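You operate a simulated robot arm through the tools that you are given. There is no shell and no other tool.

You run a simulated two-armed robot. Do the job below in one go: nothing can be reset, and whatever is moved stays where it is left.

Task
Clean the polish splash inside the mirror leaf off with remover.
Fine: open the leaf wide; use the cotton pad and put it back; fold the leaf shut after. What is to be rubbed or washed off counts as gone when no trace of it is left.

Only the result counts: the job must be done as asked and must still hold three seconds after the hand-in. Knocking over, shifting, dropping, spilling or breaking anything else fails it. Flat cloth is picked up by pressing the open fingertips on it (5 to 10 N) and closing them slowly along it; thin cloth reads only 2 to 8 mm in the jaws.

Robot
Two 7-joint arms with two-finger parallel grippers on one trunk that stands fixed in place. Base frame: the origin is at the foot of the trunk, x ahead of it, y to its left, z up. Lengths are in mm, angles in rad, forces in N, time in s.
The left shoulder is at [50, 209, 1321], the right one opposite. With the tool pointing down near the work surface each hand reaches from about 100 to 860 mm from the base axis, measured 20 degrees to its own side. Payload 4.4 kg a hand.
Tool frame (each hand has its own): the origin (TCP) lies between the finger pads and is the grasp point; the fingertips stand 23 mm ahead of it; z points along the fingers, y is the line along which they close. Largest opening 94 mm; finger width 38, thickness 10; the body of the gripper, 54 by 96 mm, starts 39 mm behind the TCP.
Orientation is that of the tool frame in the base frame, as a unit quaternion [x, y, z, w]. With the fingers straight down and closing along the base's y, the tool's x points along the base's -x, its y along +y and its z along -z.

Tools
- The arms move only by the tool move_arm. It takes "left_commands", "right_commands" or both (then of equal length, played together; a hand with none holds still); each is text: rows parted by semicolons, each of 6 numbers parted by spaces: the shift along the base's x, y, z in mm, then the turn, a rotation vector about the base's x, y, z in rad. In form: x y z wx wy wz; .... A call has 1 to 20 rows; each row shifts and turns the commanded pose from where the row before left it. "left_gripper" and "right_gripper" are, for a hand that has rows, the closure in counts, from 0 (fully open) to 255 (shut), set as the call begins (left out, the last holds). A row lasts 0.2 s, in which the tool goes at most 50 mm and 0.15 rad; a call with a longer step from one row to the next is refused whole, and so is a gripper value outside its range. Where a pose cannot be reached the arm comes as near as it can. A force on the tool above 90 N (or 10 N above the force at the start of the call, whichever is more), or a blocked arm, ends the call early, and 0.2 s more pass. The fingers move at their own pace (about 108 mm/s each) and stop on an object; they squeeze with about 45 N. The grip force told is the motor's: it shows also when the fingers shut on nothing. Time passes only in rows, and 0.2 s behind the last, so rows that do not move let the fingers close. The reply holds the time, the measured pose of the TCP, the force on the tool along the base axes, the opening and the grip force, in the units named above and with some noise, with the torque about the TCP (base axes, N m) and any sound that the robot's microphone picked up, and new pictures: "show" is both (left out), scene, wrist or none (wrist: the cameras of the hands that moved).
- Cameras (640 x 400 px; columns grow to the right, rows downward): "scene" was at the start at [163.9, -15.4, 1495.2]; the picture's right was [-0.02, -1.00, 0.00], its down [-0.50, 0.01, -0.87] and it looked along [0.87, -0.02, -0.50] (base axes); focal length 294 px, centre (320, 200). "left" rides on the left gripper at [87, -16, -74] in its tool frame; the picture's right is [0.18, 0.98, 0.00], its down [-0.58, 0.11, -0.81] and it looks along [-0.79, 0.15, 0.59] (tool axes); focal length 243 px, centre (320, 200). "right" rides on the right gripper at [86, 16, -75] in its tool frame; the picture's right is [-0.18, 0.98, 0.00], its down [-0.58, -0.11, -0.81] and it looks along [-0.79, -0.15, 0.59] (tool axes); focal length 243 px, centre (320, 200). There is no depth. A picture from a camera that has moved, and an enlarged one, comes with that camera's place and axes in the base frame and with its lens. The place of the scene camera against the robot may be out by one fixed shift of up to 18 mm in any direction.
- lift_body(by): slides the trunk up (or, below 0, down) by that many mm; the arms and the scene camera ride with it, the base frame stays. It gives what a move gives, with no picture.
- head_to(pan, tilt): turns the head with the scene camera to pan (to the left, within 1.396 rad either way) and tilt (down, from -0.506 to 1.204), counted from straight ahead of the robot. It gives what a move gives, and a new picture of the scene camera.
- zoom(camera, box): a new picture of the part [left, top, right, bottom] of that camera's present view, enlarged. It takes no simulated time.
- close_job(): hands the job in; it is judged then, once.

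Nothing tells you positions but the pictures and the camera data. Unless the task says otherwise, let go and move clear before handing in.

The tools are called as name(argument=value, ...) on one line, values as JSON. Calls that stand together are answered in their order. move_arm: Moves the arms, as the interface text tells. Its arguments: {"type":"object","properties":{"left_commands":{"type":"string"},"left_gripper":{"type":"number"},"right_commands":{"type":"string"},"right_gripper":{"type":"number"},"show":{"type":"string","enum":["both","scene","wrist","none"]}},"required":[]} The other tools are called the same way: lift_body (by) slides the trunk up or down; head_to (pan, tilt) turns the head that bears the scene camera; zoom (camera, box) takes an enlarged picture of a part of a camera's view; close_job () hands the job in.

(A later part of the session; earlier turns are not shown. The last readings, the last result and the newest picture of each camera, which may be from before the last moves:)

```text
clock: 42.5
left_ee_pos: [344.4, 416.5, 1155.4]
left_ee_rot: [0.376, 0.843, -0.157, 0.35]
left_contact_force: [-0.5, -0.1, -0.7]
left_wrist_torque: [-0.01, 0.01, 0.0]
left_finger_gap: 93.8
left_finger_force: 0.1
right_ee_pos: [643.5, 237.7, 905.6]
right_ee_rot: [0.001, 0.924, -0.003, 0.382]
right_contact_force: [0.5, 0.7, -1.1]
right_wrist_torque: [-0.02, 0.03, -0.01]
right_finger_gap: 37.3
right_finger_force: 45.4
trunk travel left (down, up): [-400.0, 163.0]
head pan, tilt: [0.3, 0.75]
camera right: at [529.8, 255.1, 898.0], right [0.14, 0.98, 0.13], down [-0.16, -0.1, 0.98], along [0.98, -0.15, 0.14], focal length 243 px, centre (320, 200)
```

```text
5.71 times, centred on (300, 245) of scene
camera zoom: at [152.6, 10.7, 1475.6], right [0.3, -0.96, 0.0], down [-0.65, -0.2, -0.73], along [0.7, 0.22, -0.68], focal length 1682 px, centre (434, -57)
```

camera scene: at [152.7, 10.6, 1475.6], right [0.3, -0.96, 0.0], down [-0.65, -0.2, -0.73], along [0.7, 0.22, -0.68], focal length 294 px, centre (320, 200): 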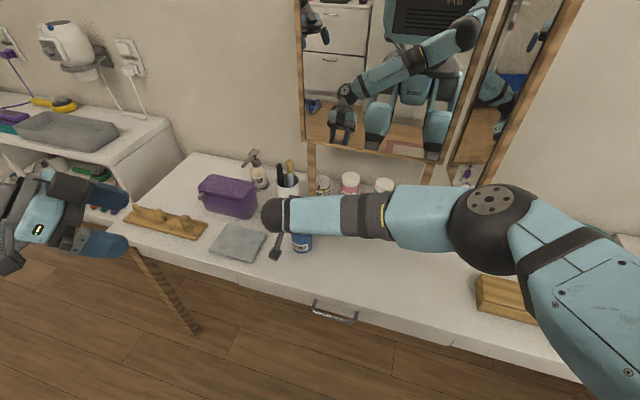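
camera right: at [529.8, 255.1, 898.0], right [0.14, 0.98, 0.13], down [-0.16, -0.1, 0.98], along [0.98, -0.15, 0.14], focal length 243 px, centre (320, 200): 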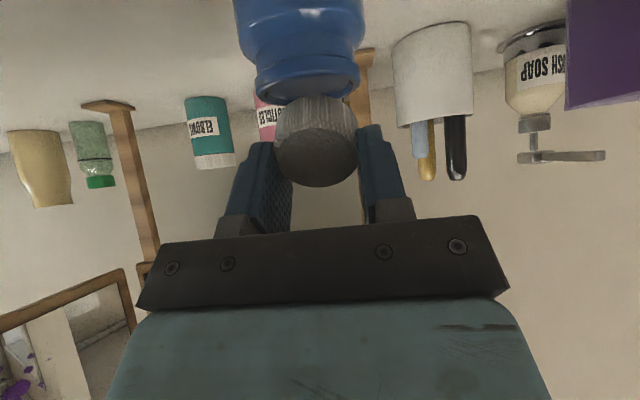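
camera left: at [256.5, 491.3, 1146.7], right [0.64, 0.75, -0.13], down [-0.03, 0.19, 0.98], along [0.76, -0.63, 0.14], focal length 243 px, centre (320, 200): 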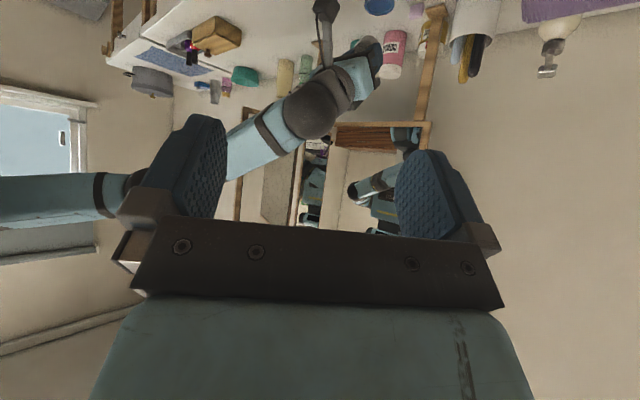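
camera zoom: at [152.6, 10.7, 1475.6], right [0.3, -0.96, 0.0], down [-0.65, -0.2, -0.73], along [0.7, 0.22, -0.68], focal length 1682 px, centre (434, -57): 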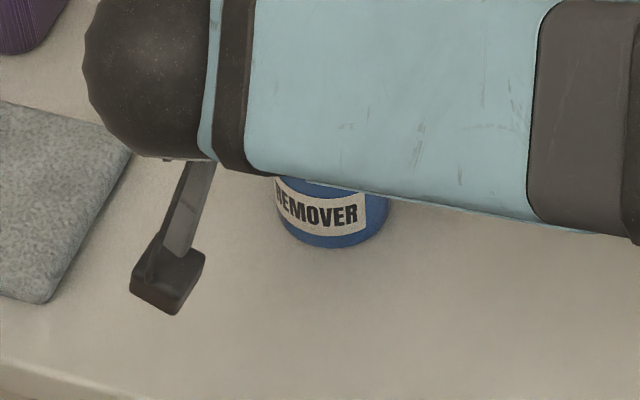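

move_arm(right_commands="0 0 -4 0 0 0;0 0 -4 0 0 0;0 0 0 0 0 0", show="wrist")

zoom(camera="right", box=[220, 0, 420, 200])

```text
clock: 43.3
left_ee_pos: [341.8, 415.5, 1156.4]
left_ee_rot: [0.377, 0.843, -0.156, 0.351]
left_contact_force: [-0.2, 0.8, 0.2]
left_wrist_torque: [0.01, 0.01, 0.0]
left_finger_gap: 94.1
left_finger_force: 0.1
right_ee_pos: [642.7, 239.1, 902.4]
right_ee_rot: [0.0, 0.923, -0.002, 0.385]
right_contact_force: [4.1, 1.7, 26.3]
right_wrist_torque: [-0.05, -0.26, 0.02]
right_finger_gap: 37.0
right_finger_force: 45.1
trunk travel left (down, up): [-400.0, 163.0]
head pan, tilt: [0.3, 0.75]
camera right: at [529.2, 255.1, 893.8], right [0.13, 0.98, 0.13], down [-0.17, -0.1, 0.98], along [0.98, -0.15, 0.15], focal length 243 px, centre (320, 200)
```

right: 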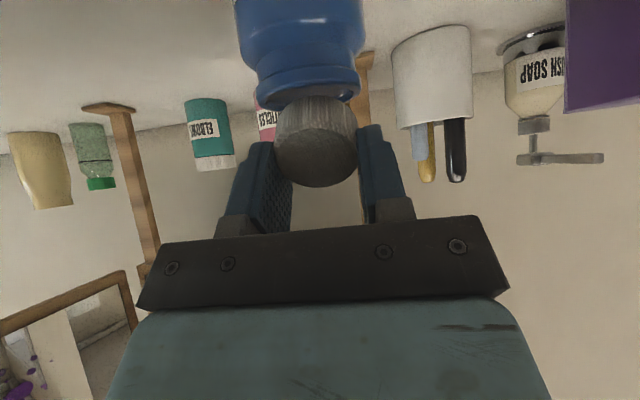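

```text
2.00 times, centred on (320, 100) of right
camera zoom: at [529.2, 255.1, 893.8], right [0.13, 0.98, 0.13], down [-0.17, -0.1, 0.98], along [0.98, -0.15, 0.15], focal length 485 px, centre (320, 400)
```

zoom: 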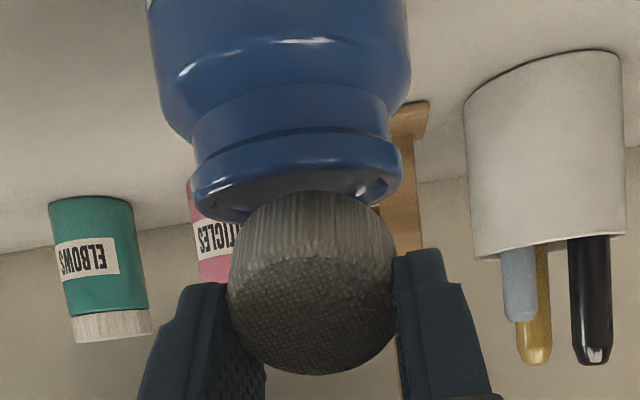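

move_arm(right_commands="0 0 9 0 0 0;0 0 18 0 0 0;0 0 0 0 0 0", show="wrist")

zoom(camera="right", box=[220, 0, 420, 200])

```text
clock: 44.1
left_ee_pos: [346.0, 417.1, 1154.7]
left_ee_rot: [0.376, 0.843, -0.157, 0.35]
left_contact_force: [-0.4, -0.1, -0.1]
left_wrist_torque: [-0.04, 0.02, -0.04]
left_finger_gap: 93.8
left_finger_force: 0.0
right_ee_pos: [643.0, 239.4, 925.7]
right_ee_rot: [0.002, 0.924, -0.003, 0.381]
right_contact_force: [0.6, 0.3, -0.3]
right_wrist_torque: [-0.01, 0.0, 0.0]
right_finger_gap: 37.2
right_finger_force: 45.3
trunk travel left (down, up): [-400.0, 163.0]
head pan, tilt: [0.3, 0.75]
camera right: at [529.5, 255.8, 917.1], right [0.14, 0.98, 0.12], down [-0.16, -0.1, 0.98], along [0.98, -0.15, 0.14], focal length 243 px, centre (320, 200)
```

right: 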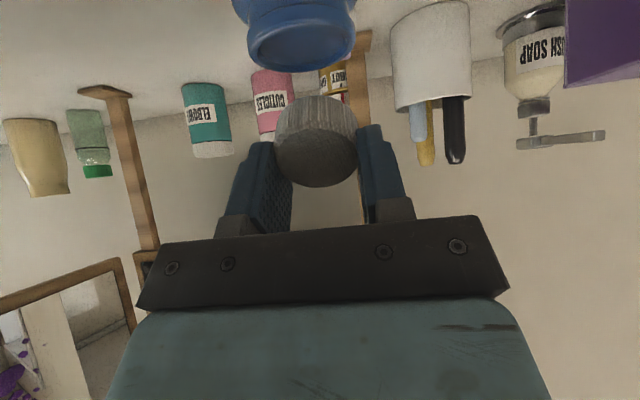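

```text
2.00 times, centred on (320, 100) of right
camera zoom: at [529.5, 255.8, 917.1], right [0.14, 0.98, 0.12], down [-0.16, -0.1, 0.98], along [0.98, -0.15, 0.14], focal length 485 px, centre (320, 400)
```

zoom: 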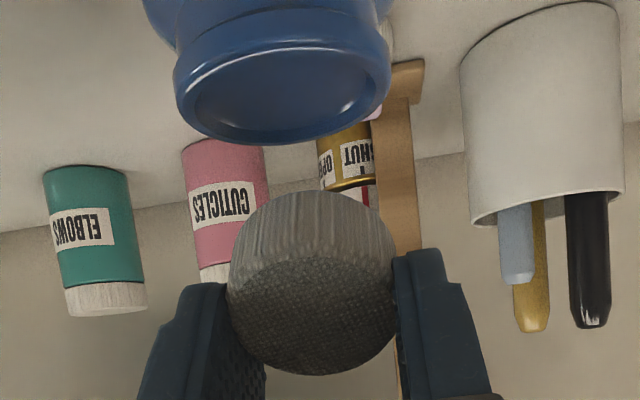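

zoom(camera="right", box=[240, 0, 370, 80])

zoom(camera="left", box=[345, 0, 425, 50])

zoom(camera="right", box=[265, 85, 370, 195])

```text
4.92 times, centred on (305, 40) of right
camera zoom: at [529.5, 255.8, 917.1], right [0.14, 0.98, 0.12], down [-0.16, -0.1, 0.98], along [0.98, -0.15, 0.14], focal length 1194 px, centre (394, 988)
```

zoom: 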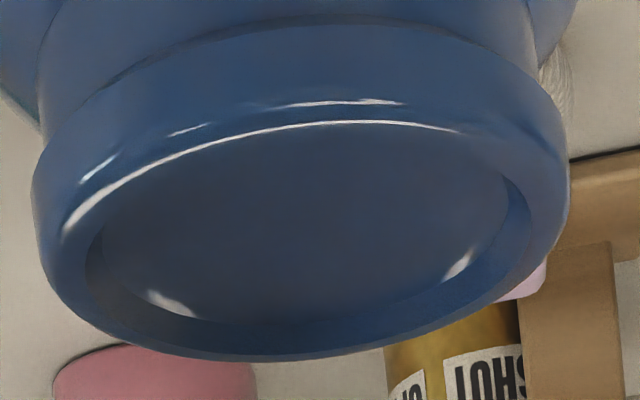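

```text
8.00 times, centred on (385, 25) of left
camera zoom: at [257.4, 490.3, 1146.9], right [0.64, 0.75, -0.13], down [-0.02, 0.19, 0.98], along [0.76, -0.63, 0.14], focal length 1941 px, centre (-200, 1600)
```

zoom: 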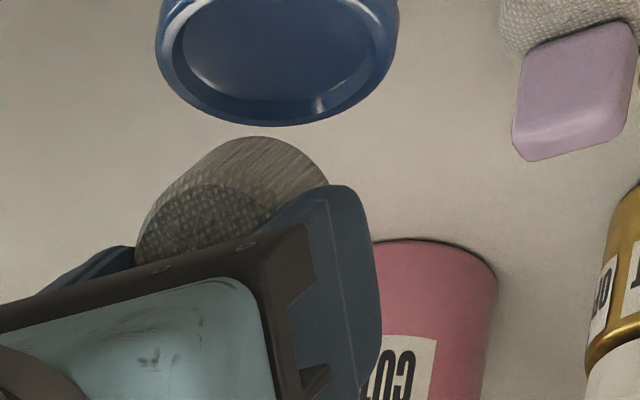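

```text
3.64 times, centred on (318, 140) of right
camera zoom: at [529.5, 255.8, 917.1], right [0.14, 0.98, 0.12], down [-0.16, -0.1, 0.98], along [0.98, -0.15, 0.14], focal length 882 px, centre (329, 418)
```

zoom: 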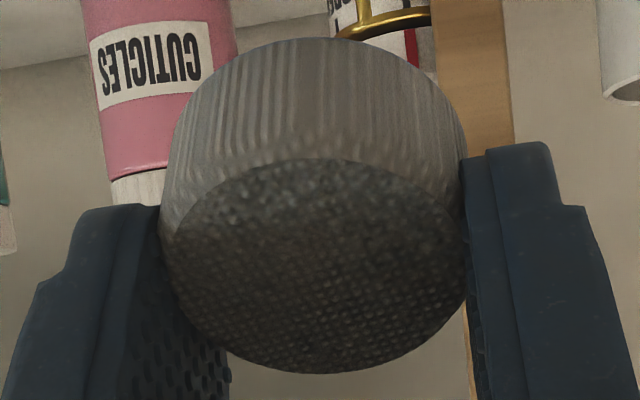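

zoom(camera="left", box=[395, 0, 455, 40])

head_to(pan=0.3, tilt=0.5)

```text
10.00 times, centred on (425, 20) of left
camera zoom: at [257.4, 490.3, 1146.9], right [0.64, 0.75, -0.13], down [-0.02, 0.19, 0.98], along [0.76, -0.63, 0.14], focal length 2426 px, centre (-730, 2000)
```

zoom: 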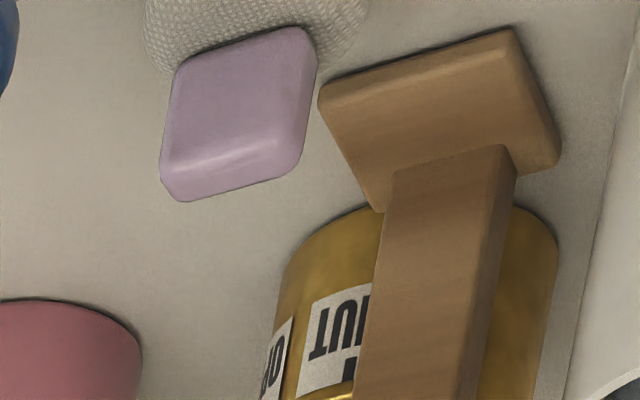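

```text
clock: 44.8
left_ee_pos: [343.8, 416.6, 1154.9]
left_ee_rot: [0.376, 0.843, -0.157, 0.35]
left_contact_force: [-0.2, -0.1, -0.3]
left_wrist_torque: [0.01, 0.01, 0.04]
left_finger_gap: 93.9
left_finger_force: 0.1
right_ee_pos: [643.9, 238.5, 926.3]
right_ee_rot: [0.001, 0.924, -0.003, 0.383]
right_contact_force: [-0.7, -0.3, -0.2]
right_wrist_torque: [0.0, 0.06, 0.01]
right_finger_gap: 37.1
right_finger_force: 45.4
trunk travel left (down, up): [-400.0, 163.0]
head pan, tilt: [0.3, 0.499]
camera scene: at [160.2, 13.0, 1497.5], right [0.3, -0.96, 0.0], down [-0.46, -0.14, -0.88], along [0.84, 0.26, -0.48], focal length 294 px, centre (320, 200)
```

scene: 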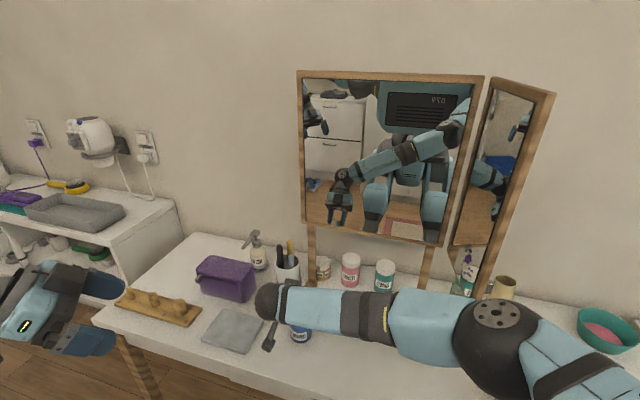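

move_arm(left_commands="0 0 0 0.1 0.09 0;0 0 0 0.1 0.09 0;0 0 0 0.1 0.09 0", show="wrist")

zoom(camera="left", box=[380, 60, 480, 120])

```text
clock: 45.6
left_ee_pos: [345.1, 416.4, 1154.3]
left_ee_rot: [0.4, 0.897, -0.078, 0.172]
left_contact_force: [0.2, -0.7, -0.7]
left_wrist_torque: [0.03, 0.01, -0.02]
left_finger_gap: 94.0
left_finger_force: 0.0
right_ee_pos: [643.5, 238.6, 925.5]
right_ee_rot: [0.001, 0.924, -0.003, 0.382]
right_contact_force: [0.1, -0.2, 0.3]
right_wrist_torque: [0.02, 0.01, -0.02]
right_finger_gap: 37.1
right_finger_force: 45.6
trunk travel left (down, up): [-400.0, 163.0]
head pan, tilt: [0.3, 0.499]
camera left: at [261.7, 485.6, 1192.5], right [0.62, 0.78, -0.07], down [0.24, -0.1, 0.96], along [0.75, -0.61, -0.25], focal length 243 px, centre (320, 200)
```

left: 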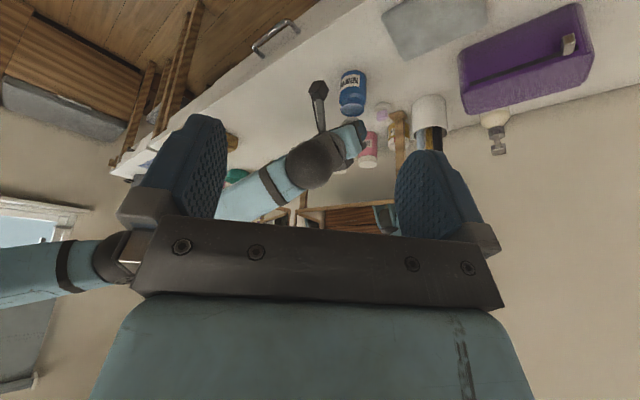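

```text
6.40 times, centred on (430, 90) of left
camera zoom: at [261.7, 485.6, 1192.5], right [0.62, 0.78, -0.07], down [0.24, -0.1, 0.96], along [0.75, -0.61, -0.25], focal length 1553 px, centre (-384, 904)
```

zoom: 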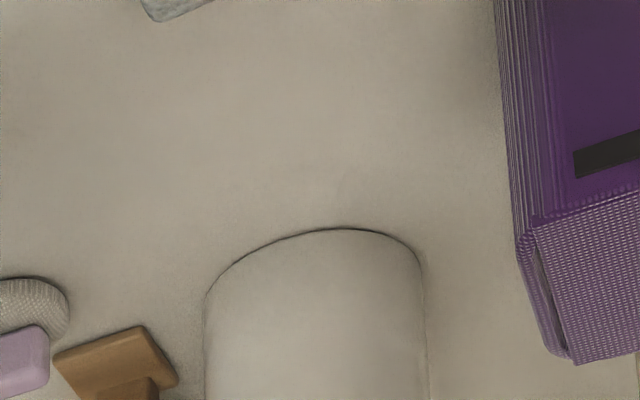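

zoom(camera="left", box=[335, 65, 415, 125])

zoom(camera="left", box=[365, 95, 405, 125])

```text
6.67 times, centred on (375, 95) of left
camera zoom: at [261.7, 485.6, 1192.5], right [0.62, 0.78, -0.07], down [0.24, -0.1, 0.96], along [0.75, -0.61, -0.25], focal length 1618 px, centre (-47, 900)
```

zoom: 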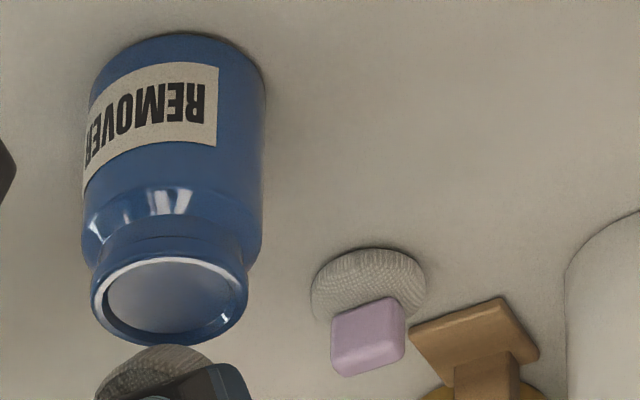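

```text
13.33 times, centred on (385, 110) of left
camera zoom: at [261.7, 485.6, 1192.5], right [0.62, 0.78, -0.07], down [0.24, -0.1, 0.96], along [0.75, -0.61, -0.25], focal length 3235 px, centre (-547, 1400)
```

zoom: 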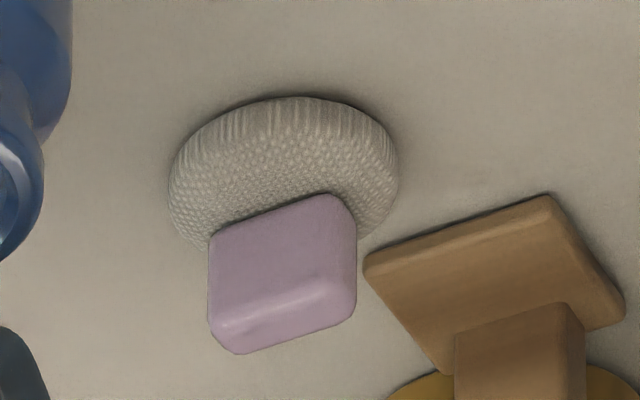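

Two similar items are on the table: a puff with a lilac handle, and the plain cotton pad I'm holding. I first touched the jar about 4 mm off-centre, so I'll re-centre over the opening and dip again gently.

move_arm(right_commands="2 -4 -10 0 0 0;0 0 -10 0 0 0;0 0 -4 0 0 0;0 0 0 0 0 0", show="wrist")

zoom(camera="right", box=[240, 40, 370, 130])

zoom(camera="left", box=[325, 75, 395, 125])

```text
clock: 46.6
left_ee_pos: [344.1, 417.2, 1154.5]
left_ee_rot: [0.399, 0.897, -0.079, 0.174]
left_contact_force: [0.1, 0.4, -0.1]
left_wrist_torque: [-0.01, -0.03, 0.02]
left_finger_gap: 93.9
left_finger_force: 0.0
right_ee_pos: [646.3, 234.3, 901.8]
right_ee_rot: [0.001, 0.924, -0.003, 0.383]
right_contact_force: [0.3, 0.0, 5.4]
right_wrist_torque: [-0.03, -0.04, 0.0]
right_finger_gap: 37.0
right_finger_force: 45.3
trunk travel left (down, up): [-400.0, 163.0]
head pan, tilt: [0.3, 0.499]
camera right: at [531.6, 251.2, 894.6], right [0.14, 0.98, 0.13], down [-0.16, -0.1, 0.98], along [0.98, -0.15, 0.14], focal length 243 px, centre (320, 200)
```

right: 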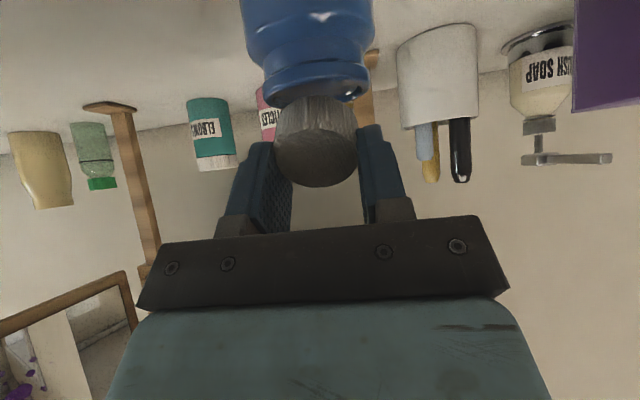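

```text
4.44 times, centred on (305, 85) of right
camera zoom: at [531.6, 251.2, 894.6], right [0.14, 0.98, 0.13], down [-0.16, -0.1, 0.98], along [0.98, -0.15, 0.14], focal length 1078 px, centre (387, 711)
```

zoom: 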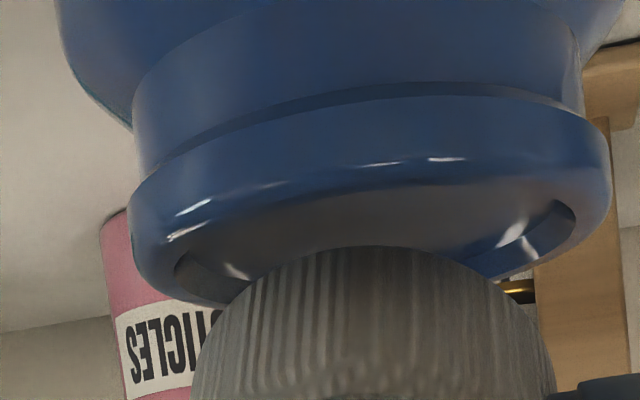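

```text
8.00 times, centred on (360, 100) of left
camera zoom: at [260.5, 485.3, 1192.8], right [0.62, 0.78, -0.07], down [0.24, -0.1, 0.97], along [0.75, -0.61, -0.25], focal length 1941 px, centre (0, 1000)
```

zoom: 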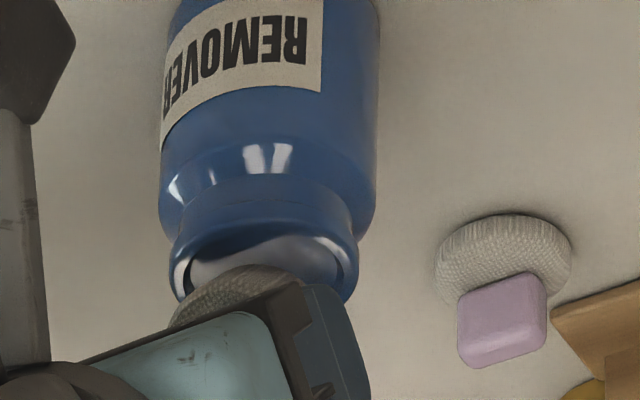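

move_arm(right_commands="0 0 -2 0 0 0;0 0 0 0 0 0;0 0 0 0 0 0;0 0 0 0 0 0;0 0 0 0 0 0", show="none")

move_arm(right_commands="0 0 10 0 0 0;0 0 25 0 0 0;0 0 30 0 0 0;0 0 0 0 0 0", show="wrist")

zoom(camera="right", box=[265, 85, 370, 195])

zoom(camera="left", box=[325, 75, 395, 125])

```text
clock: 47.8
left_ee_pos: [342.5, 416.2, 1155.9]
left_ee_rot: [0.4, 0.896, -0.078, 0.174]
left_contact_force: [0.3, -0.1, -0.1]
left_wrist_torque: [0.01, 0.01, 0.0]
left_finger_gap: 94.1
left_finger_force: 0.1
right_ee_pos: [645.4, 234.7, 902.3]
right_ee_rot: [0.0, 0.923, -0.001, 0.385]
right_contact_force: [2.4, 0.6, 20.4]
right_wrist_torque: [-0.03, -0.1, -0.01]
right_finger_gap: 37.1
right_finger_force: 44.8
trunk travel left (down, up): [-400.0, 163.0]
head pan, tilt: [0.3, 0.499]
```

```text
clock: 48.8
left_ee_pos: [344.5, 415.4, 1155.9]
left_ee_rot: [0.4, 0.897, -0.078, 0.174]
left_contact_force: [-0.4, -0.6, -0.4]
left_wrist_torque: [-0.03, 0.0, -0.01]
left_finger_gap: 93.8
left_finger_force: 0.1
right_ee_pos: [646.6, 235.5, 964.0]
right_ee_rot: [0.002, 0.924, -0.004, 0.383]
right_contact_force: [0.4, -0.1, -0.8]
right_wrist_torque: [0.0, -0.01, 0.0]
right_finger_gap: 37.2
right_finger_force: 45.1
trunk travel left (down, up): [-400.0, 163.0]
head pan, tilt: [0.3, 0.499]
camera right: at [531.4, 251.8, 956.1], right [0.14, 0.98, 0.12], down [-0.16, -0.1, 0.98], along [0.98, -0.15, 0.14], focal length 243 px, centre (320, 200)
```

right: 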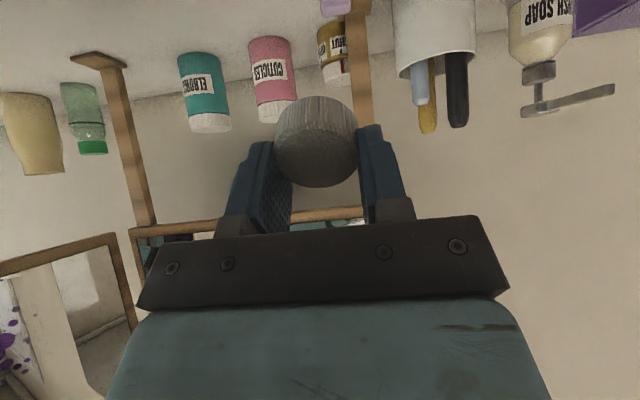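

```text
3.64 times, centred on (318, 140) of right
camera zoom: at [531.4, 251.8, 956.1], right [0.14, 0.98, 0.12], down [-0.16, -0.1, 0.98], along [0.98, -0.15, 0.14], focal length 882 px, centre (329, 418)
```

zoom: 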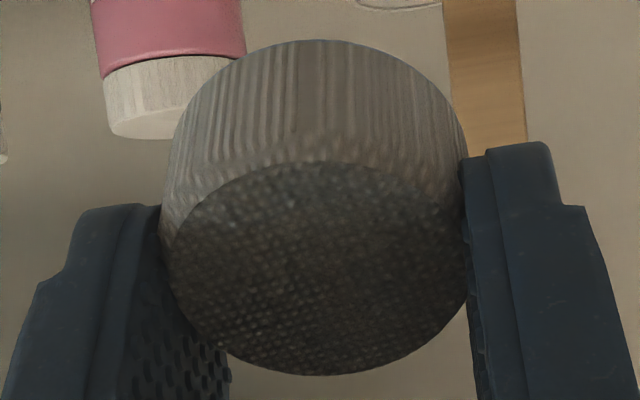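

```text
8.00 times, centred on (360, 100) of left
camera zoom: at [261.0, 485.5, 1192.4], right [0.62, 0.78, -0.07], down [0.24, -0.1, 0.96], along [0.75, -0.61, -0.25], focal length 1941 px, centre (0, 1000)
```

zoom: 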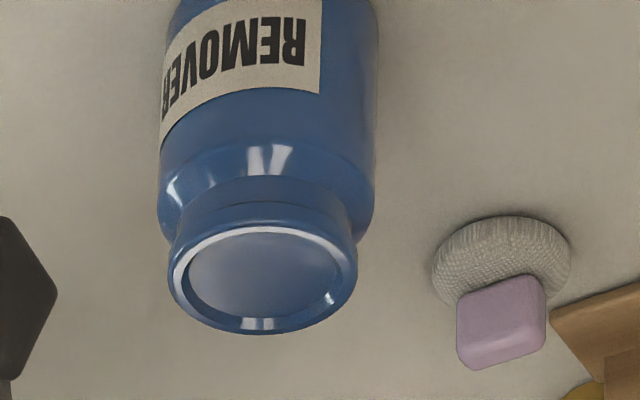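

move_arm(right_commands="22 0 -20 0 0 0;0 0 -20 0 0 0;0 0 -15.5 0 0 0;0 0 0 0 0 0", show="wrist")

zoom(camera="right", box=[240, 40, 370, 130])

```text
clock: 49.8
left_ee_pos: [344.8, 416.3, 1155.0]
left_ee_rot: [0.399, 0.897, -0.079, 0.173]
left_contact_force: [0.7, -0.6, -0.6]
left_wrist_torque: [0.06, 0.01, 0.03]
left_finger_gap: 94.3
left_finger_force: 0.2
right_ee_pos: [668.6, 233.9, 909.2]
right_ee_rot: [0.001, 0.924, -0.003, 0.384]
right_contact_force: [0.0, 0.0, 0.6]
right_wrist_torque: [-0.01, -0.03, 0.0]
right_finger_gap: 37.2
right_finger_force: 45.2
trunk travel left (down, up): [-400.0, 163.0]
head pan, tilt: [0.3, 0.499]
camera right: at [553.5, 251.6, 900.9], right [0.14, 0.98, 0.12], down [-0.16, -0.1, 0.98], along [0.98, -0.15, 0.14], focal length 243 px, centre (320, 200)
```

right: 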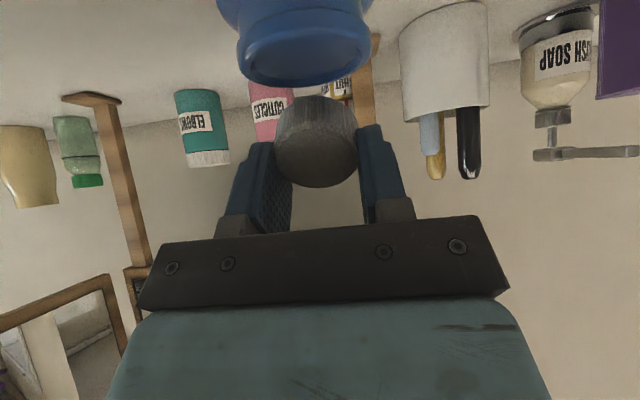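

```text
4.44 times, centred on (305, 85) of right
camera zoom: at [553.5, 251.6, 900.9], right [0.14, 0.98, 0.12], down [-0.16, -0.1, 0.98], along [0.98, -0.15, 0.14], focal length 1078 px, centre (387, 711)
```

zoom: 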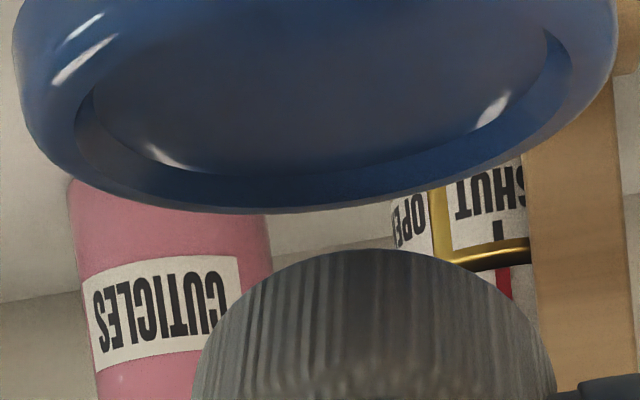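

move_arm(right_commands="-3 0 -3 0 0 0;0 0 0 0 0 0", show="none")

move_arm(right_commands="0 0 -2 0 0 0;0 0 0 0 0 0", show="none")

```text
clock: 50.4
left_ee_pos: [344.5, 416.5, 1154.7]
left_ee_rot: [0.399, 0.897, -0.077, 0.173]
left_contact_force: [0.5, -0.4, 0.0]
left_wrist_torque: [-0.02, 0.01, -0.02]
left_finger_gap: 94.0
left_finger_force: 0.0
right_ee_pos: [664.4, 235.5, 906.3]
right_ee_rot: [0.002, 0.924, -0.004, 0.383]
right_contact_force: [-0.7, 0.0, -0.7]
right_wrist_torque: [-0.01, -0.01, -0.03]
right_finger_gap: 37.1
right_finger_force: 45.0
trunk travel left (down, up): [-400.0, 163.0]
head pan, tilt: [0.3, 0.499]
```

```text
clock: 51.0
left_ee_pos: [343.9, 416.0, 1153.2]
left_ee_rot: [0.4, 0.897, -0.078, 0.173]
left_contact_force: [0.1, -0.1, 0.2]
left_wrist_torque: [-0.01, -0.01, 0.01]
left_finger_gap: 94.0
left_finger_force: 0.1
right_ee_pos: [665.4, 234.4, 903.9]
right_ee_rot: [0.001, 0.924, -0.004, 0.383]
right_contact_force: [-0.8, 0.5, -0.1]
right_wrist_torque: [-0.03, -0.02, 0.01]
right_finger_gap: 37.2
right_finger_force: 44.9
trunk travel left (down, up): [-400.0, 163.0]
head pan, tilt: [0.3, 0.499]
```

move_arm(right_commands="0 0 -1.5 0 0 0;0 0 0 0 0 0", show="none")

move_arm(right_commands="0 0 -1.5 0 0 0;0 0 0 0 0 0", show="wrist")

zoom(camera="right", box=[240, 40, 370, 130])

```text
clock: 51.6
left_ee_pos: [344.1, 415.9, 1155.8]
left_ee_rot: [0.4, 0.897, -0.078, 0.173]
left_contact_force: [0.5, 0.4, 0.1]
left_wrist_torque: [0.0, -0.01, 0.03]
left_finger_gap: 93.9
left_finger_force: 0.1
right_ee_pos: [665.7, 234.3, 902.7]
right_ee_rot: [0.001, 0.924, -0.003, 0.382]
right_contact_force: [-0.5, 0.3, 0.6]
right_wrist_torque: [0.0, 0.0, -0.01]
right_finger_gap: 37.2
right_finger_force: 45.3
trunk travel left (down, up): [-400.0, 163.0]
head pan, tilt: [0.3, 0.499]
```

```text
clock: 52.2
left_ee_pos: [343.0, 416.4, 1155.6]
left_ee_rot: [0.399, 0.897, -0.078, 0.174]
left_contact_force: [1.3, 0.8, -0.8]
left_wrist_torque: [0.03, -0.03, -0.01]
left_finger_gap: 94.1
left_finger_force: 0.0
right_ee_pos: [665.2, 235.0, 901.2]
right_ee_rot: [0.001, 0.923, -0.003, 0.384]
right_contact_force: [1.1, 0.3, 7.5]
right_wrist_torque: [-0.01, -0.04, 0.01]
right_finger_gap: 37.1
right_finger_force: 44.9
trunk travel left (down, up): [-400.0, 163.0]
head pan, tilt: [0.3, 0.499]
camera right: at [550.7, 251.4, 894.1], right [0.13, 0.98, 0.13], down [-0.16, -0.1, 0.98], along [0.98, -0.15, 0.15], focal length 243 px, centre (320, 200)
```

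right: 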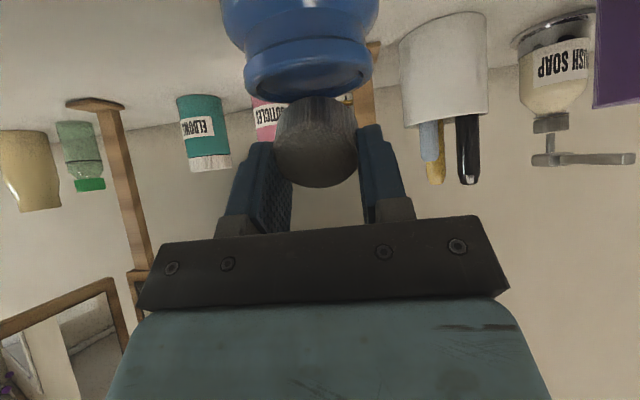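

```text
4.44 times, centred on (305, 85) of right
camera zoom: at [550.7, 251.4, 894.1], right [0.13, 0.98, 0.13], down [-0.16, -0.1, 0.98], along [0.98, -0.15, 0.15], focal length 1078 px, centre (387, 711)
```

zoom: 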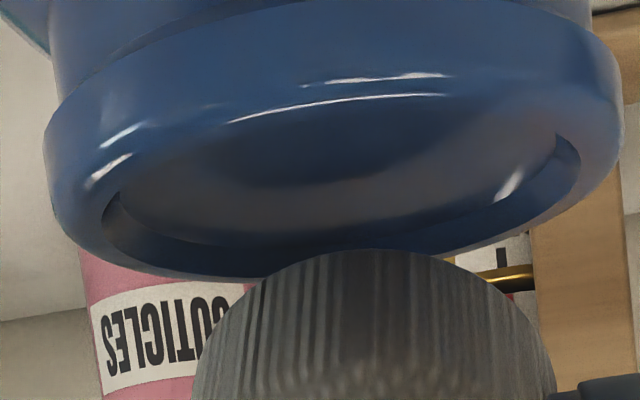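

My probing shows the pad was resting at rim height both times, so the tilted pad isn't clearly getting into the remover. I'll straighten the hand and press the pad flat, centred on the jar mouth.

move_arm(right_commands="0 0 20 0 0 0;0 0 30 0 0 0;-2 -0.3 0 0 0.131 0;-2 -0.3 0 0 0.131 0;-2 -0.3 0 0 0.131 0;-3 -0.3 0 0 0.131 0;-2 -0.3 0 0 0.131 0;-2 0 0 0 0.131 0;0 0 -20 0 0 0;0 0 -16 0 0 0;0 0 0 0 0 0", show="wrist")

zoom(camera="right", box=[240, 40, 400, 200])

zoom(camera="left", box=[315, 65, 405, 135])

```text
clock: 54.6
left_ee_pos: [344.4, 416.6, 1154.6]
left_ee_rot: [0.399, 0.897, -0.078, 0.173]
left_contact_force: [0.6, 0.2, 0.8]
left_wrist_torque: [-0.01, 0.0, 0.01]
left_finger_gap: 93.8
left_finger_force: 0.1
right_ee_pos: [683.5, 182.0, 938.7]
right_ee_rot: [0.0, 0.999, -0.003, 0.032]
right_contact_force: [-0.1, -0.7, -0.3]
right_wrist_torque: [-0.03, 0.01, 0.0]
right_finger_gap: 36.9
right_finger_force: 45.0
right hand out of reach, approached as far as the arm can: row 6, 7, 8, 9, 10
trunk travel left (down, up): [-400.0, 163.0]
head pan, tilt: [0.3, 0.499]
camera right: at [592.1, 198.7, 1007.0], right [0.18, 0.98, 0.01], down [0.53, -0.1, 0.84], along [0.83, -0.15, -0.54], focal length 243 px, centre (320, 200)
```

right: 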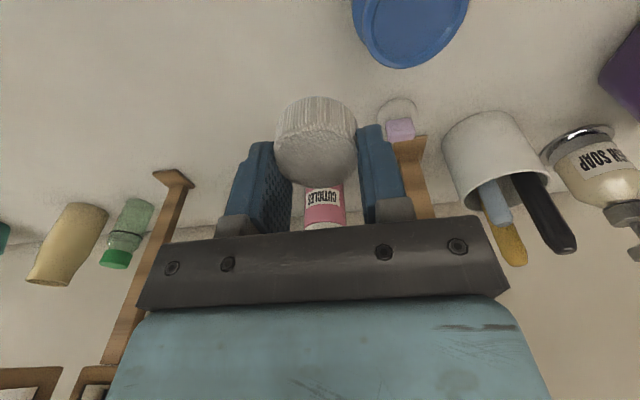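

```text
2.50 times, centred on (320, 120) of right
camera zoom: at [592.1, 198.7, 1007.0], right [0.18, 0.98, 0.01], down [0.53, -0.1, 0.84], along [0.83, -0.15, -0.54], focal length 606 px, centre (320, 400)
```

zoom: 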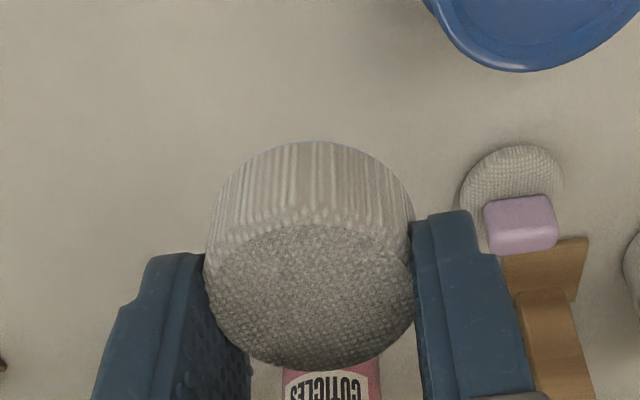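

```text
5.71 times, centred on (360, 100) of left
camera zoom: at [261.0, 485.4, 1192.5], right [0.62, 0.78, -0.07], down [0.24, -0.1, 0.96], along [0.75, -0.61, -0.25], focal length 1386 px, centre (91, 771)
```

zoom: 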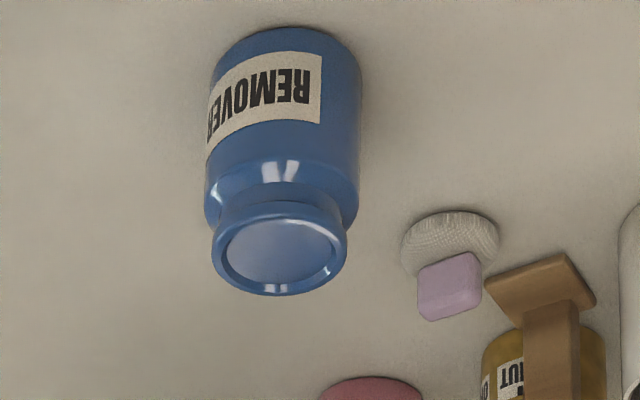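

move_arm(right_commands="-19 17 0 0 -0.12 0;-19 17 0 0 -0.1 0;0 17.5 0 0 0 0;0 0 -14 0 0 0;0 0 -14 0 0 0;0 0 0 0 0 0", show="wrist")

zoom(camera="right", box=[240, 40, 400, 200])

zoom(camera="left", box=[315, 65, 405, 135])

```text
clock: 56.0
left_ee_pos: [344.0, 416.0, 1154.6]
left_ee_rot: [0.399, 0.897, -0.078, 0.174]
left_contact_force: [0.0, 0.0, 0.1]
left_wrist_torque: [0.04, 0.01, 0.01]
left_finger_gap: 94.0
left_finger_force: 0.1
right_ee_pos: [646.2, 229.5, 917.1]
right_ee_rot: [0.0, 0.99, -0.004, 0.143]
right_contact_force: [0.1, -0.3, -0.7]
right_wrist_torque: [-0.02, 0.0, 0.01]
right_finger_gap: 37.0
right_finger_force: 44.8
right hand out of reach, approached as far as the arm can: row 4, 5
trunk travel left (down, up): [-400.0, 163.0]
head pan, tilt: [0.3, 0.499]
camera right: at [542.9, 245.6, 963.9], right [0.18, 0.98, 0.05], down [0.33, -0.1, 0.94], along [0.93, -0.15, -0.34], focal length 243 px, centre (320, 200)
```

right: 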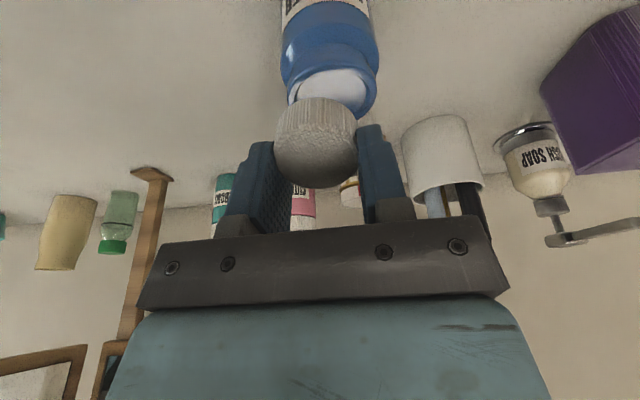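

```text
2.50 times, centred on (320, 120) of right
camera zoom: at [542.9, 245.6, 963.9], right [0.18, 0.98, 0.05], down [0.33, -0.1, 0.94], along [0.93, -0.15, -0.34], focal length 606 px, centre (320, 400)
```

zoom: 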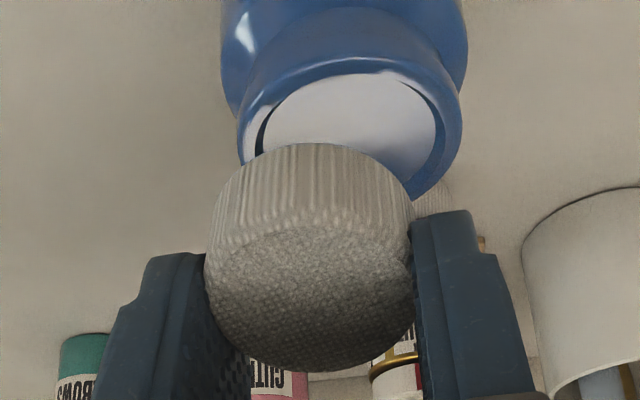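

```text
5.71 times, centred on (360, 100) of left
camera zoom: at [261.1, 485.3, 1192.5], right [0.62, 0.78, -0.07], down [0.24, -0.1, 0.96], along [0.75, -0.61, -0.25], focal length 1386 px, centre (91, 771)
```

zoom: 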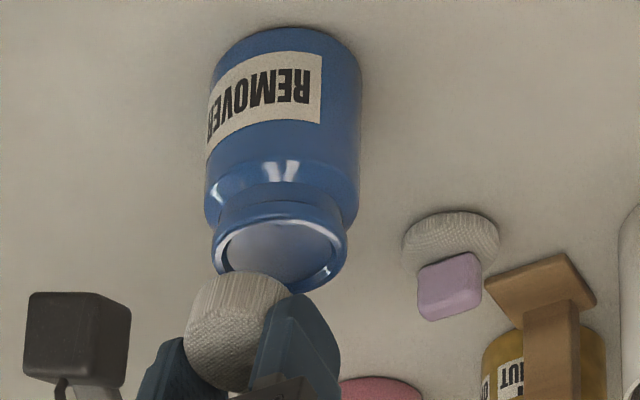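

Flat contact at this spot is at the edge of the right arm's reach, so lowering the trunk should help. I'll raise both hands clear first, since they ride down with it.

move_arm(left_commands="0 0 35 0 0 0;0 0 35 0 0 0;0 0 35 0 0 0;0 0 35 0 0 0", right_commands="-5 -15 40 0 0 0;-5 -20 45 0 0 0;-5 -20 45 0 0 0;-5 -20 45 0 0 0", show="none")

lift_body(by=-150)

head_to(pan=0.1, tilt=0.5)

```text
clock: 57.0
left_ee_pos: [344.3, 416.5, 1296.3]
left_ee_rot: [0.399, 0.897, -0.077, 0.173]
left_contact_force: [-0.1, 0.0, 0.2]
left_wrist_torque: [-0.01, 0.02, -0.01]
left_finger_gap: 94.1
left_finger_force: 0.1
right_ee_pos: [625.5, 153.6, 1091.5]
right_ee_rot: [0.0, 0.99, -0.003, 0.143]
right_contact_force: [-1.0, -1.0, 0.8]
right_wrist_torque: [0.0, 0.01, 0.01]
right_finger_gap: 36.9
right_finger_force: 45.0
trunk travel left (down, up): [-400.0, 163.0]
head pan, tilt: [0.3, 0.499]
```

```text
clock: 58.8
left_ee_pos: [345.8, 417.1, 1144.2]
left_ee_rot: [0.399, 0.897, -0.078, 0.174]
left_contact_force: [-0.1, 0.7, -0.3]
left_wrist_torque: [-0.02, -0.02, 0.02]
left_finger_gap: 94.0
left_finger_force: 0.0
right_ee_pos: [626.2, 154.4, 940.0]
right_ee_rot: [0.001, 0.99, -0.004, 0.141]
right_contact_force: [0.0, 0.7, -0.7]
right_wrist_torque: [-0.01, -0.01, 0.02]
right_finger_gap: 37.2
right_finger_force: 45.4
trunk travel left (down, up): [-250.0, 313.0]
head pan, tilt: [0.3, 0.499]
```

```text
clock: 59.5
left_ee_pos: [345.1, 415.8, 1144.0]
left_ee_rot: [0.4, 0.897, -0.078, 0.172]
left_contact_force: [0.1, 0.1, 0.1]
left_wrist_torque: [0.0, 0.01, 0.01]
left_finger_gap: 93.8
left_finger_force: 0.0
right_ee_pos: [626.6, 154.3, 940.0]
right_ee_rot: [0.001, 0.99, -0.004, 0.141]
right_contact_force: [-0.1, 0.1, 0.4]
right_wrist_torque: [-0.02, -0.01, 0.01]
right_finger_gap: 37.1
right_finger_force: 44.8
trunk travel left (down, up): [-250.0, 313.0]
head pan, tilt: [0.099, 0.499]
camera scene: at [164.1, -4.6, 1347.5], right [0.1, -0.99, 0.0], down [-0.48, -0.05, -0.88], along [0.87, 0.09, -0.48], focal length 294 px, centre (320, 200)
```

scene: 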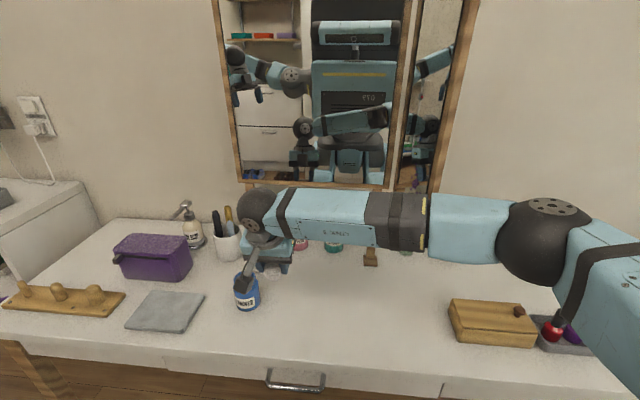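

move_arm(right_commands="8 26 0 0 0.1 0;8 26 0 0 0.1 0;9 27 0 0 0.083 0;0 0 -14 0 0 0;0 0 -14 0 0 0;0 0 0 0 0 0", show="both")

zoom(camera="right", box=[240, 40, 400, 200])

```text
clock: 60.9
left_ee_pos: [345.9, 416.7, 1144.5]
left_ee_rot: [0.399, 0.897, -0.078, 0.174]
left_contact_force: [-0.6, 0.4, 0.6]
left_wrist_torque: [-0.03, 0.02, -0.03]
left_finger_gap: 94.0
left_finger_force: 0.0
right_ee_pos: [658.6, 221.4, 910.5]
right_ee_rot: [0.0, 1.0, -0.003, 0.001]
right_contact_force: [0.2, 0.2, 0.6]
right_wrist_torque: [0.01, 0.01, 0.01]
right_finger_gap: 37.2
right_finger_force: 44.6
right hand out of reach, approached as far as the arm can: row 3
trunk travel left (down, up): [-250.0, 313.0]
head pan, tilt: [0.099, 0.499]
camera scene: at [164.0, -5.1, 1347.6], right [0.1, -1.0, 0.0], down [-0.48, -0.05, -0.88], along [0.87, 0.09, -0.48], focal length 294 px, centre (320, 200)
camera right: at [570.2, 238.5, 984.8], right [0.18, 0.98, -0.01], down [0.58, -0.1, 0.81], along [0.79, -0.15, -0.59], focal length 243 px, centre (320, 200)
```

scene: 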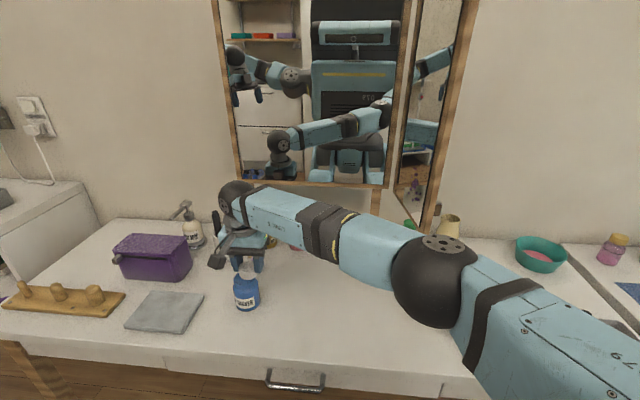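
right: 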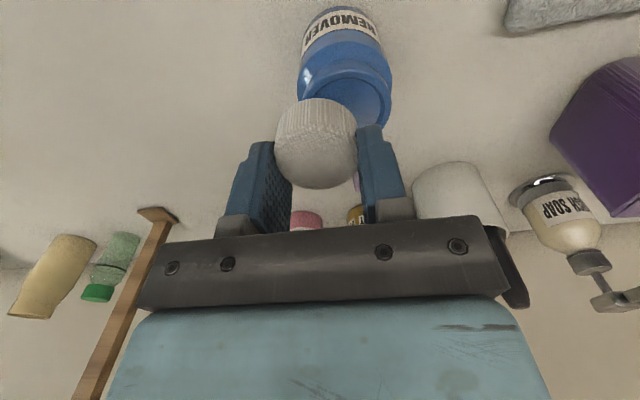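

```text
2.50 times, centred on (320, 120) of right
camera zoom: at [570.2, 238.5, 984.8], right [0.18, 0.98, -0.01], down [0.58, -0.1, 0.81], along [0.79, -0.15, -0.59], focal length 606 px, centre (320, 400)
```

zoom: 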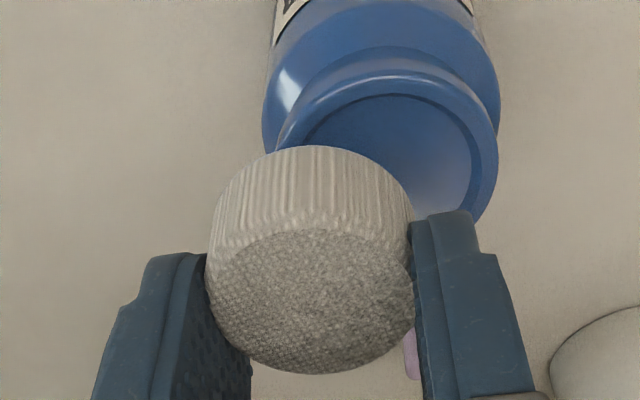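

move_arm(right_commands="-7 6 0 0 0 0;0 6 0 0 0 0;0 0 -6 0 0 0;0 0 0 0 0 0", show="wrist")

zoom(camera="right", box=[240, 40, 400, 200])

zoom(camera="scene", box=[190, 220, 310, 320])

```text
clock: 61.9
left_ee_pos: [346.0, 416.7, 1144.0]
left_ee_rot: [0.4, 0.897, -0.078, 0.174]
left_contact_force: [-0.8, -0.3, 0.1]
left_wrist_torque: [-0.02, 0.0, 0.03]
left_finger_gap: 94.1
left_finger_force: 0.1
right_ee_pos: [651.5, 224.4, 903.3]
right_ee_rot: [0.0, 1.0, -0.004, 0.0]
right_contact_force: [-0.5, 0.2, 0.0]
right_wrist_torque: [-0.01, 0.01, 0.0]
right_finger_gap: 37.3
right_finger_force: 44.5
right hand out of reach, approached as far as the arm can: row 1, 2
trunk travel left (down, up): [-250.0, 313.0]
head pan, tilt: [0.099, 0.499]
camera right: at [565.0, 241.6, 978.4], right [0.18, 0.98, -0.01], down [0.58, -0.1, 0.81], along [0.79, -0.15, -0.59], focal length 243 px, centre (320, 200)
```

right: 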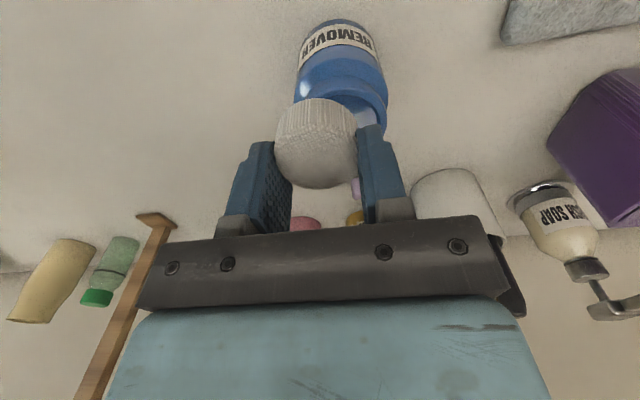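

```text
2.50 times, centred on (320, 120) of right
camera zoom: at [565.0, 241.6, 978.4], right [0.18, 0.98, -0.01], down [0.58, -0.1, 0.81], along [0.79, -0.15, -0.59], focal length 606 px, centre (320, 400)
```

zoom: 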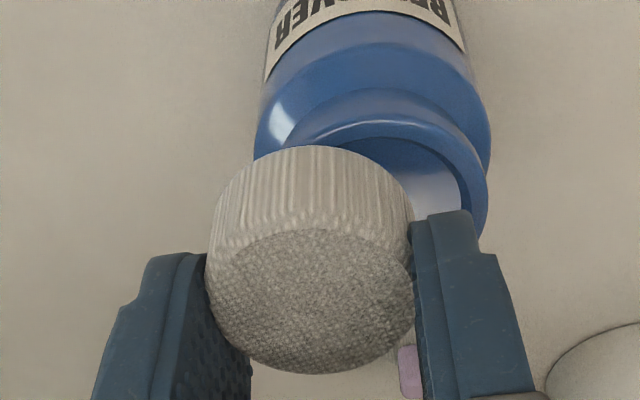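

```text
4.00 times, centred on (250, 270) of scene
camera zoom: at [164.0, -4.8, 1347.6], right [0.1, -1.0, 0.0], down [-0.48, -0.05, -0.88], along [0.87, 0.09, -0.48], focal length 1177 px, centre (600, -80)
```

zoom: 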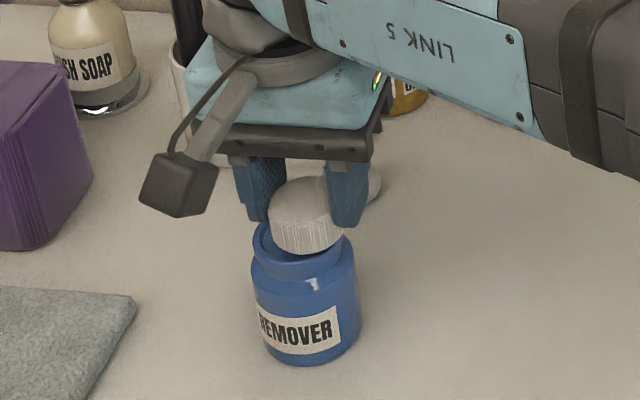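

move_arm(right_commands="0 0 4 0.1 0 0;0 3 0 0.1 0 0;0 0 0 0 0 0", show="wrist")

zoom(camera="scene", box=[190, 220, 310, 320])

zoom(camera="right", box=[240, 40, 400, 200])

```text
clock: 62.7
left_ee_pos: [345.5, 416.8, 1144.6]
left_ee_rot: [0.399, 0.897, -0.078, 0.173]
left_contact_force: [0.0, 0.1, 0.4]
left_wrist_torque: [0.0, -0.01, -0.02]
left_finger_gap: 94.1
left_finger_force: 0.0
right_ee_pos: [651.5, 228.3, 907.7]
right_ee_rot: [0.001, 0.995, 0.097, 0.0]
right_contact_force: [-0.4, 0.0, 0.9]
right_wrist_torque: [0.02, -0.02, 0.01]
right_finger_gap: 37.3
right_finger_force: 45.0
trunk travel left (down, up): [-250.0, 313.0]
head pan, tilt: [0.099, 0.499]
camera right: at [565.1, 229.6, 984.8], right [0.18, 0.96, 0.19], down [0.58, -0.26, 0.77], along [0.79, -0.03, -0.61], focal length 243 px, centre (320, 200)
```

right: 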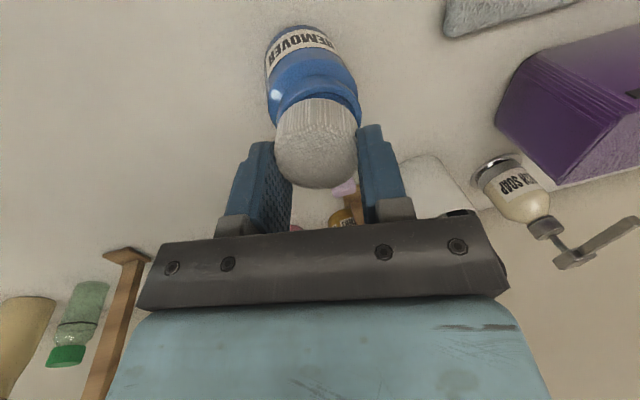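

```text
4.00 times, centred on (250, 270) of scene
camera zoom: at [164.0, -4.7, 1347.6], right [0.1, -1.0, 0.0], down [-0.48, -0.05, -0.88], along [0.87, 0.09, -0.48], focal length 1177 px, centre (600, -80)
```

zoom: 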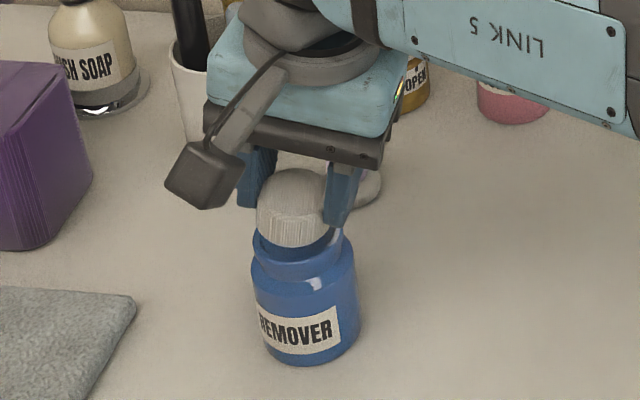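

```text
2.50 times, centred on (320, 120) of right
camera zoom: at [565.1, 229.6, 984.8], right [0.18, 0.96, 0.19], down [0.58, -0.26, 0.77], along [0.79, -0.03, -0.61], focal length 606 px, centre (320, 400)
```

zoom: 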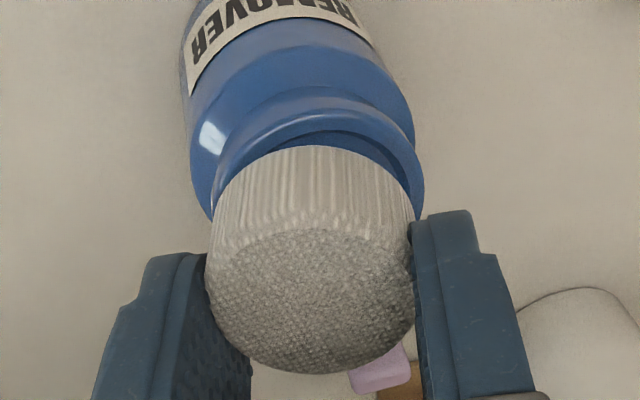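

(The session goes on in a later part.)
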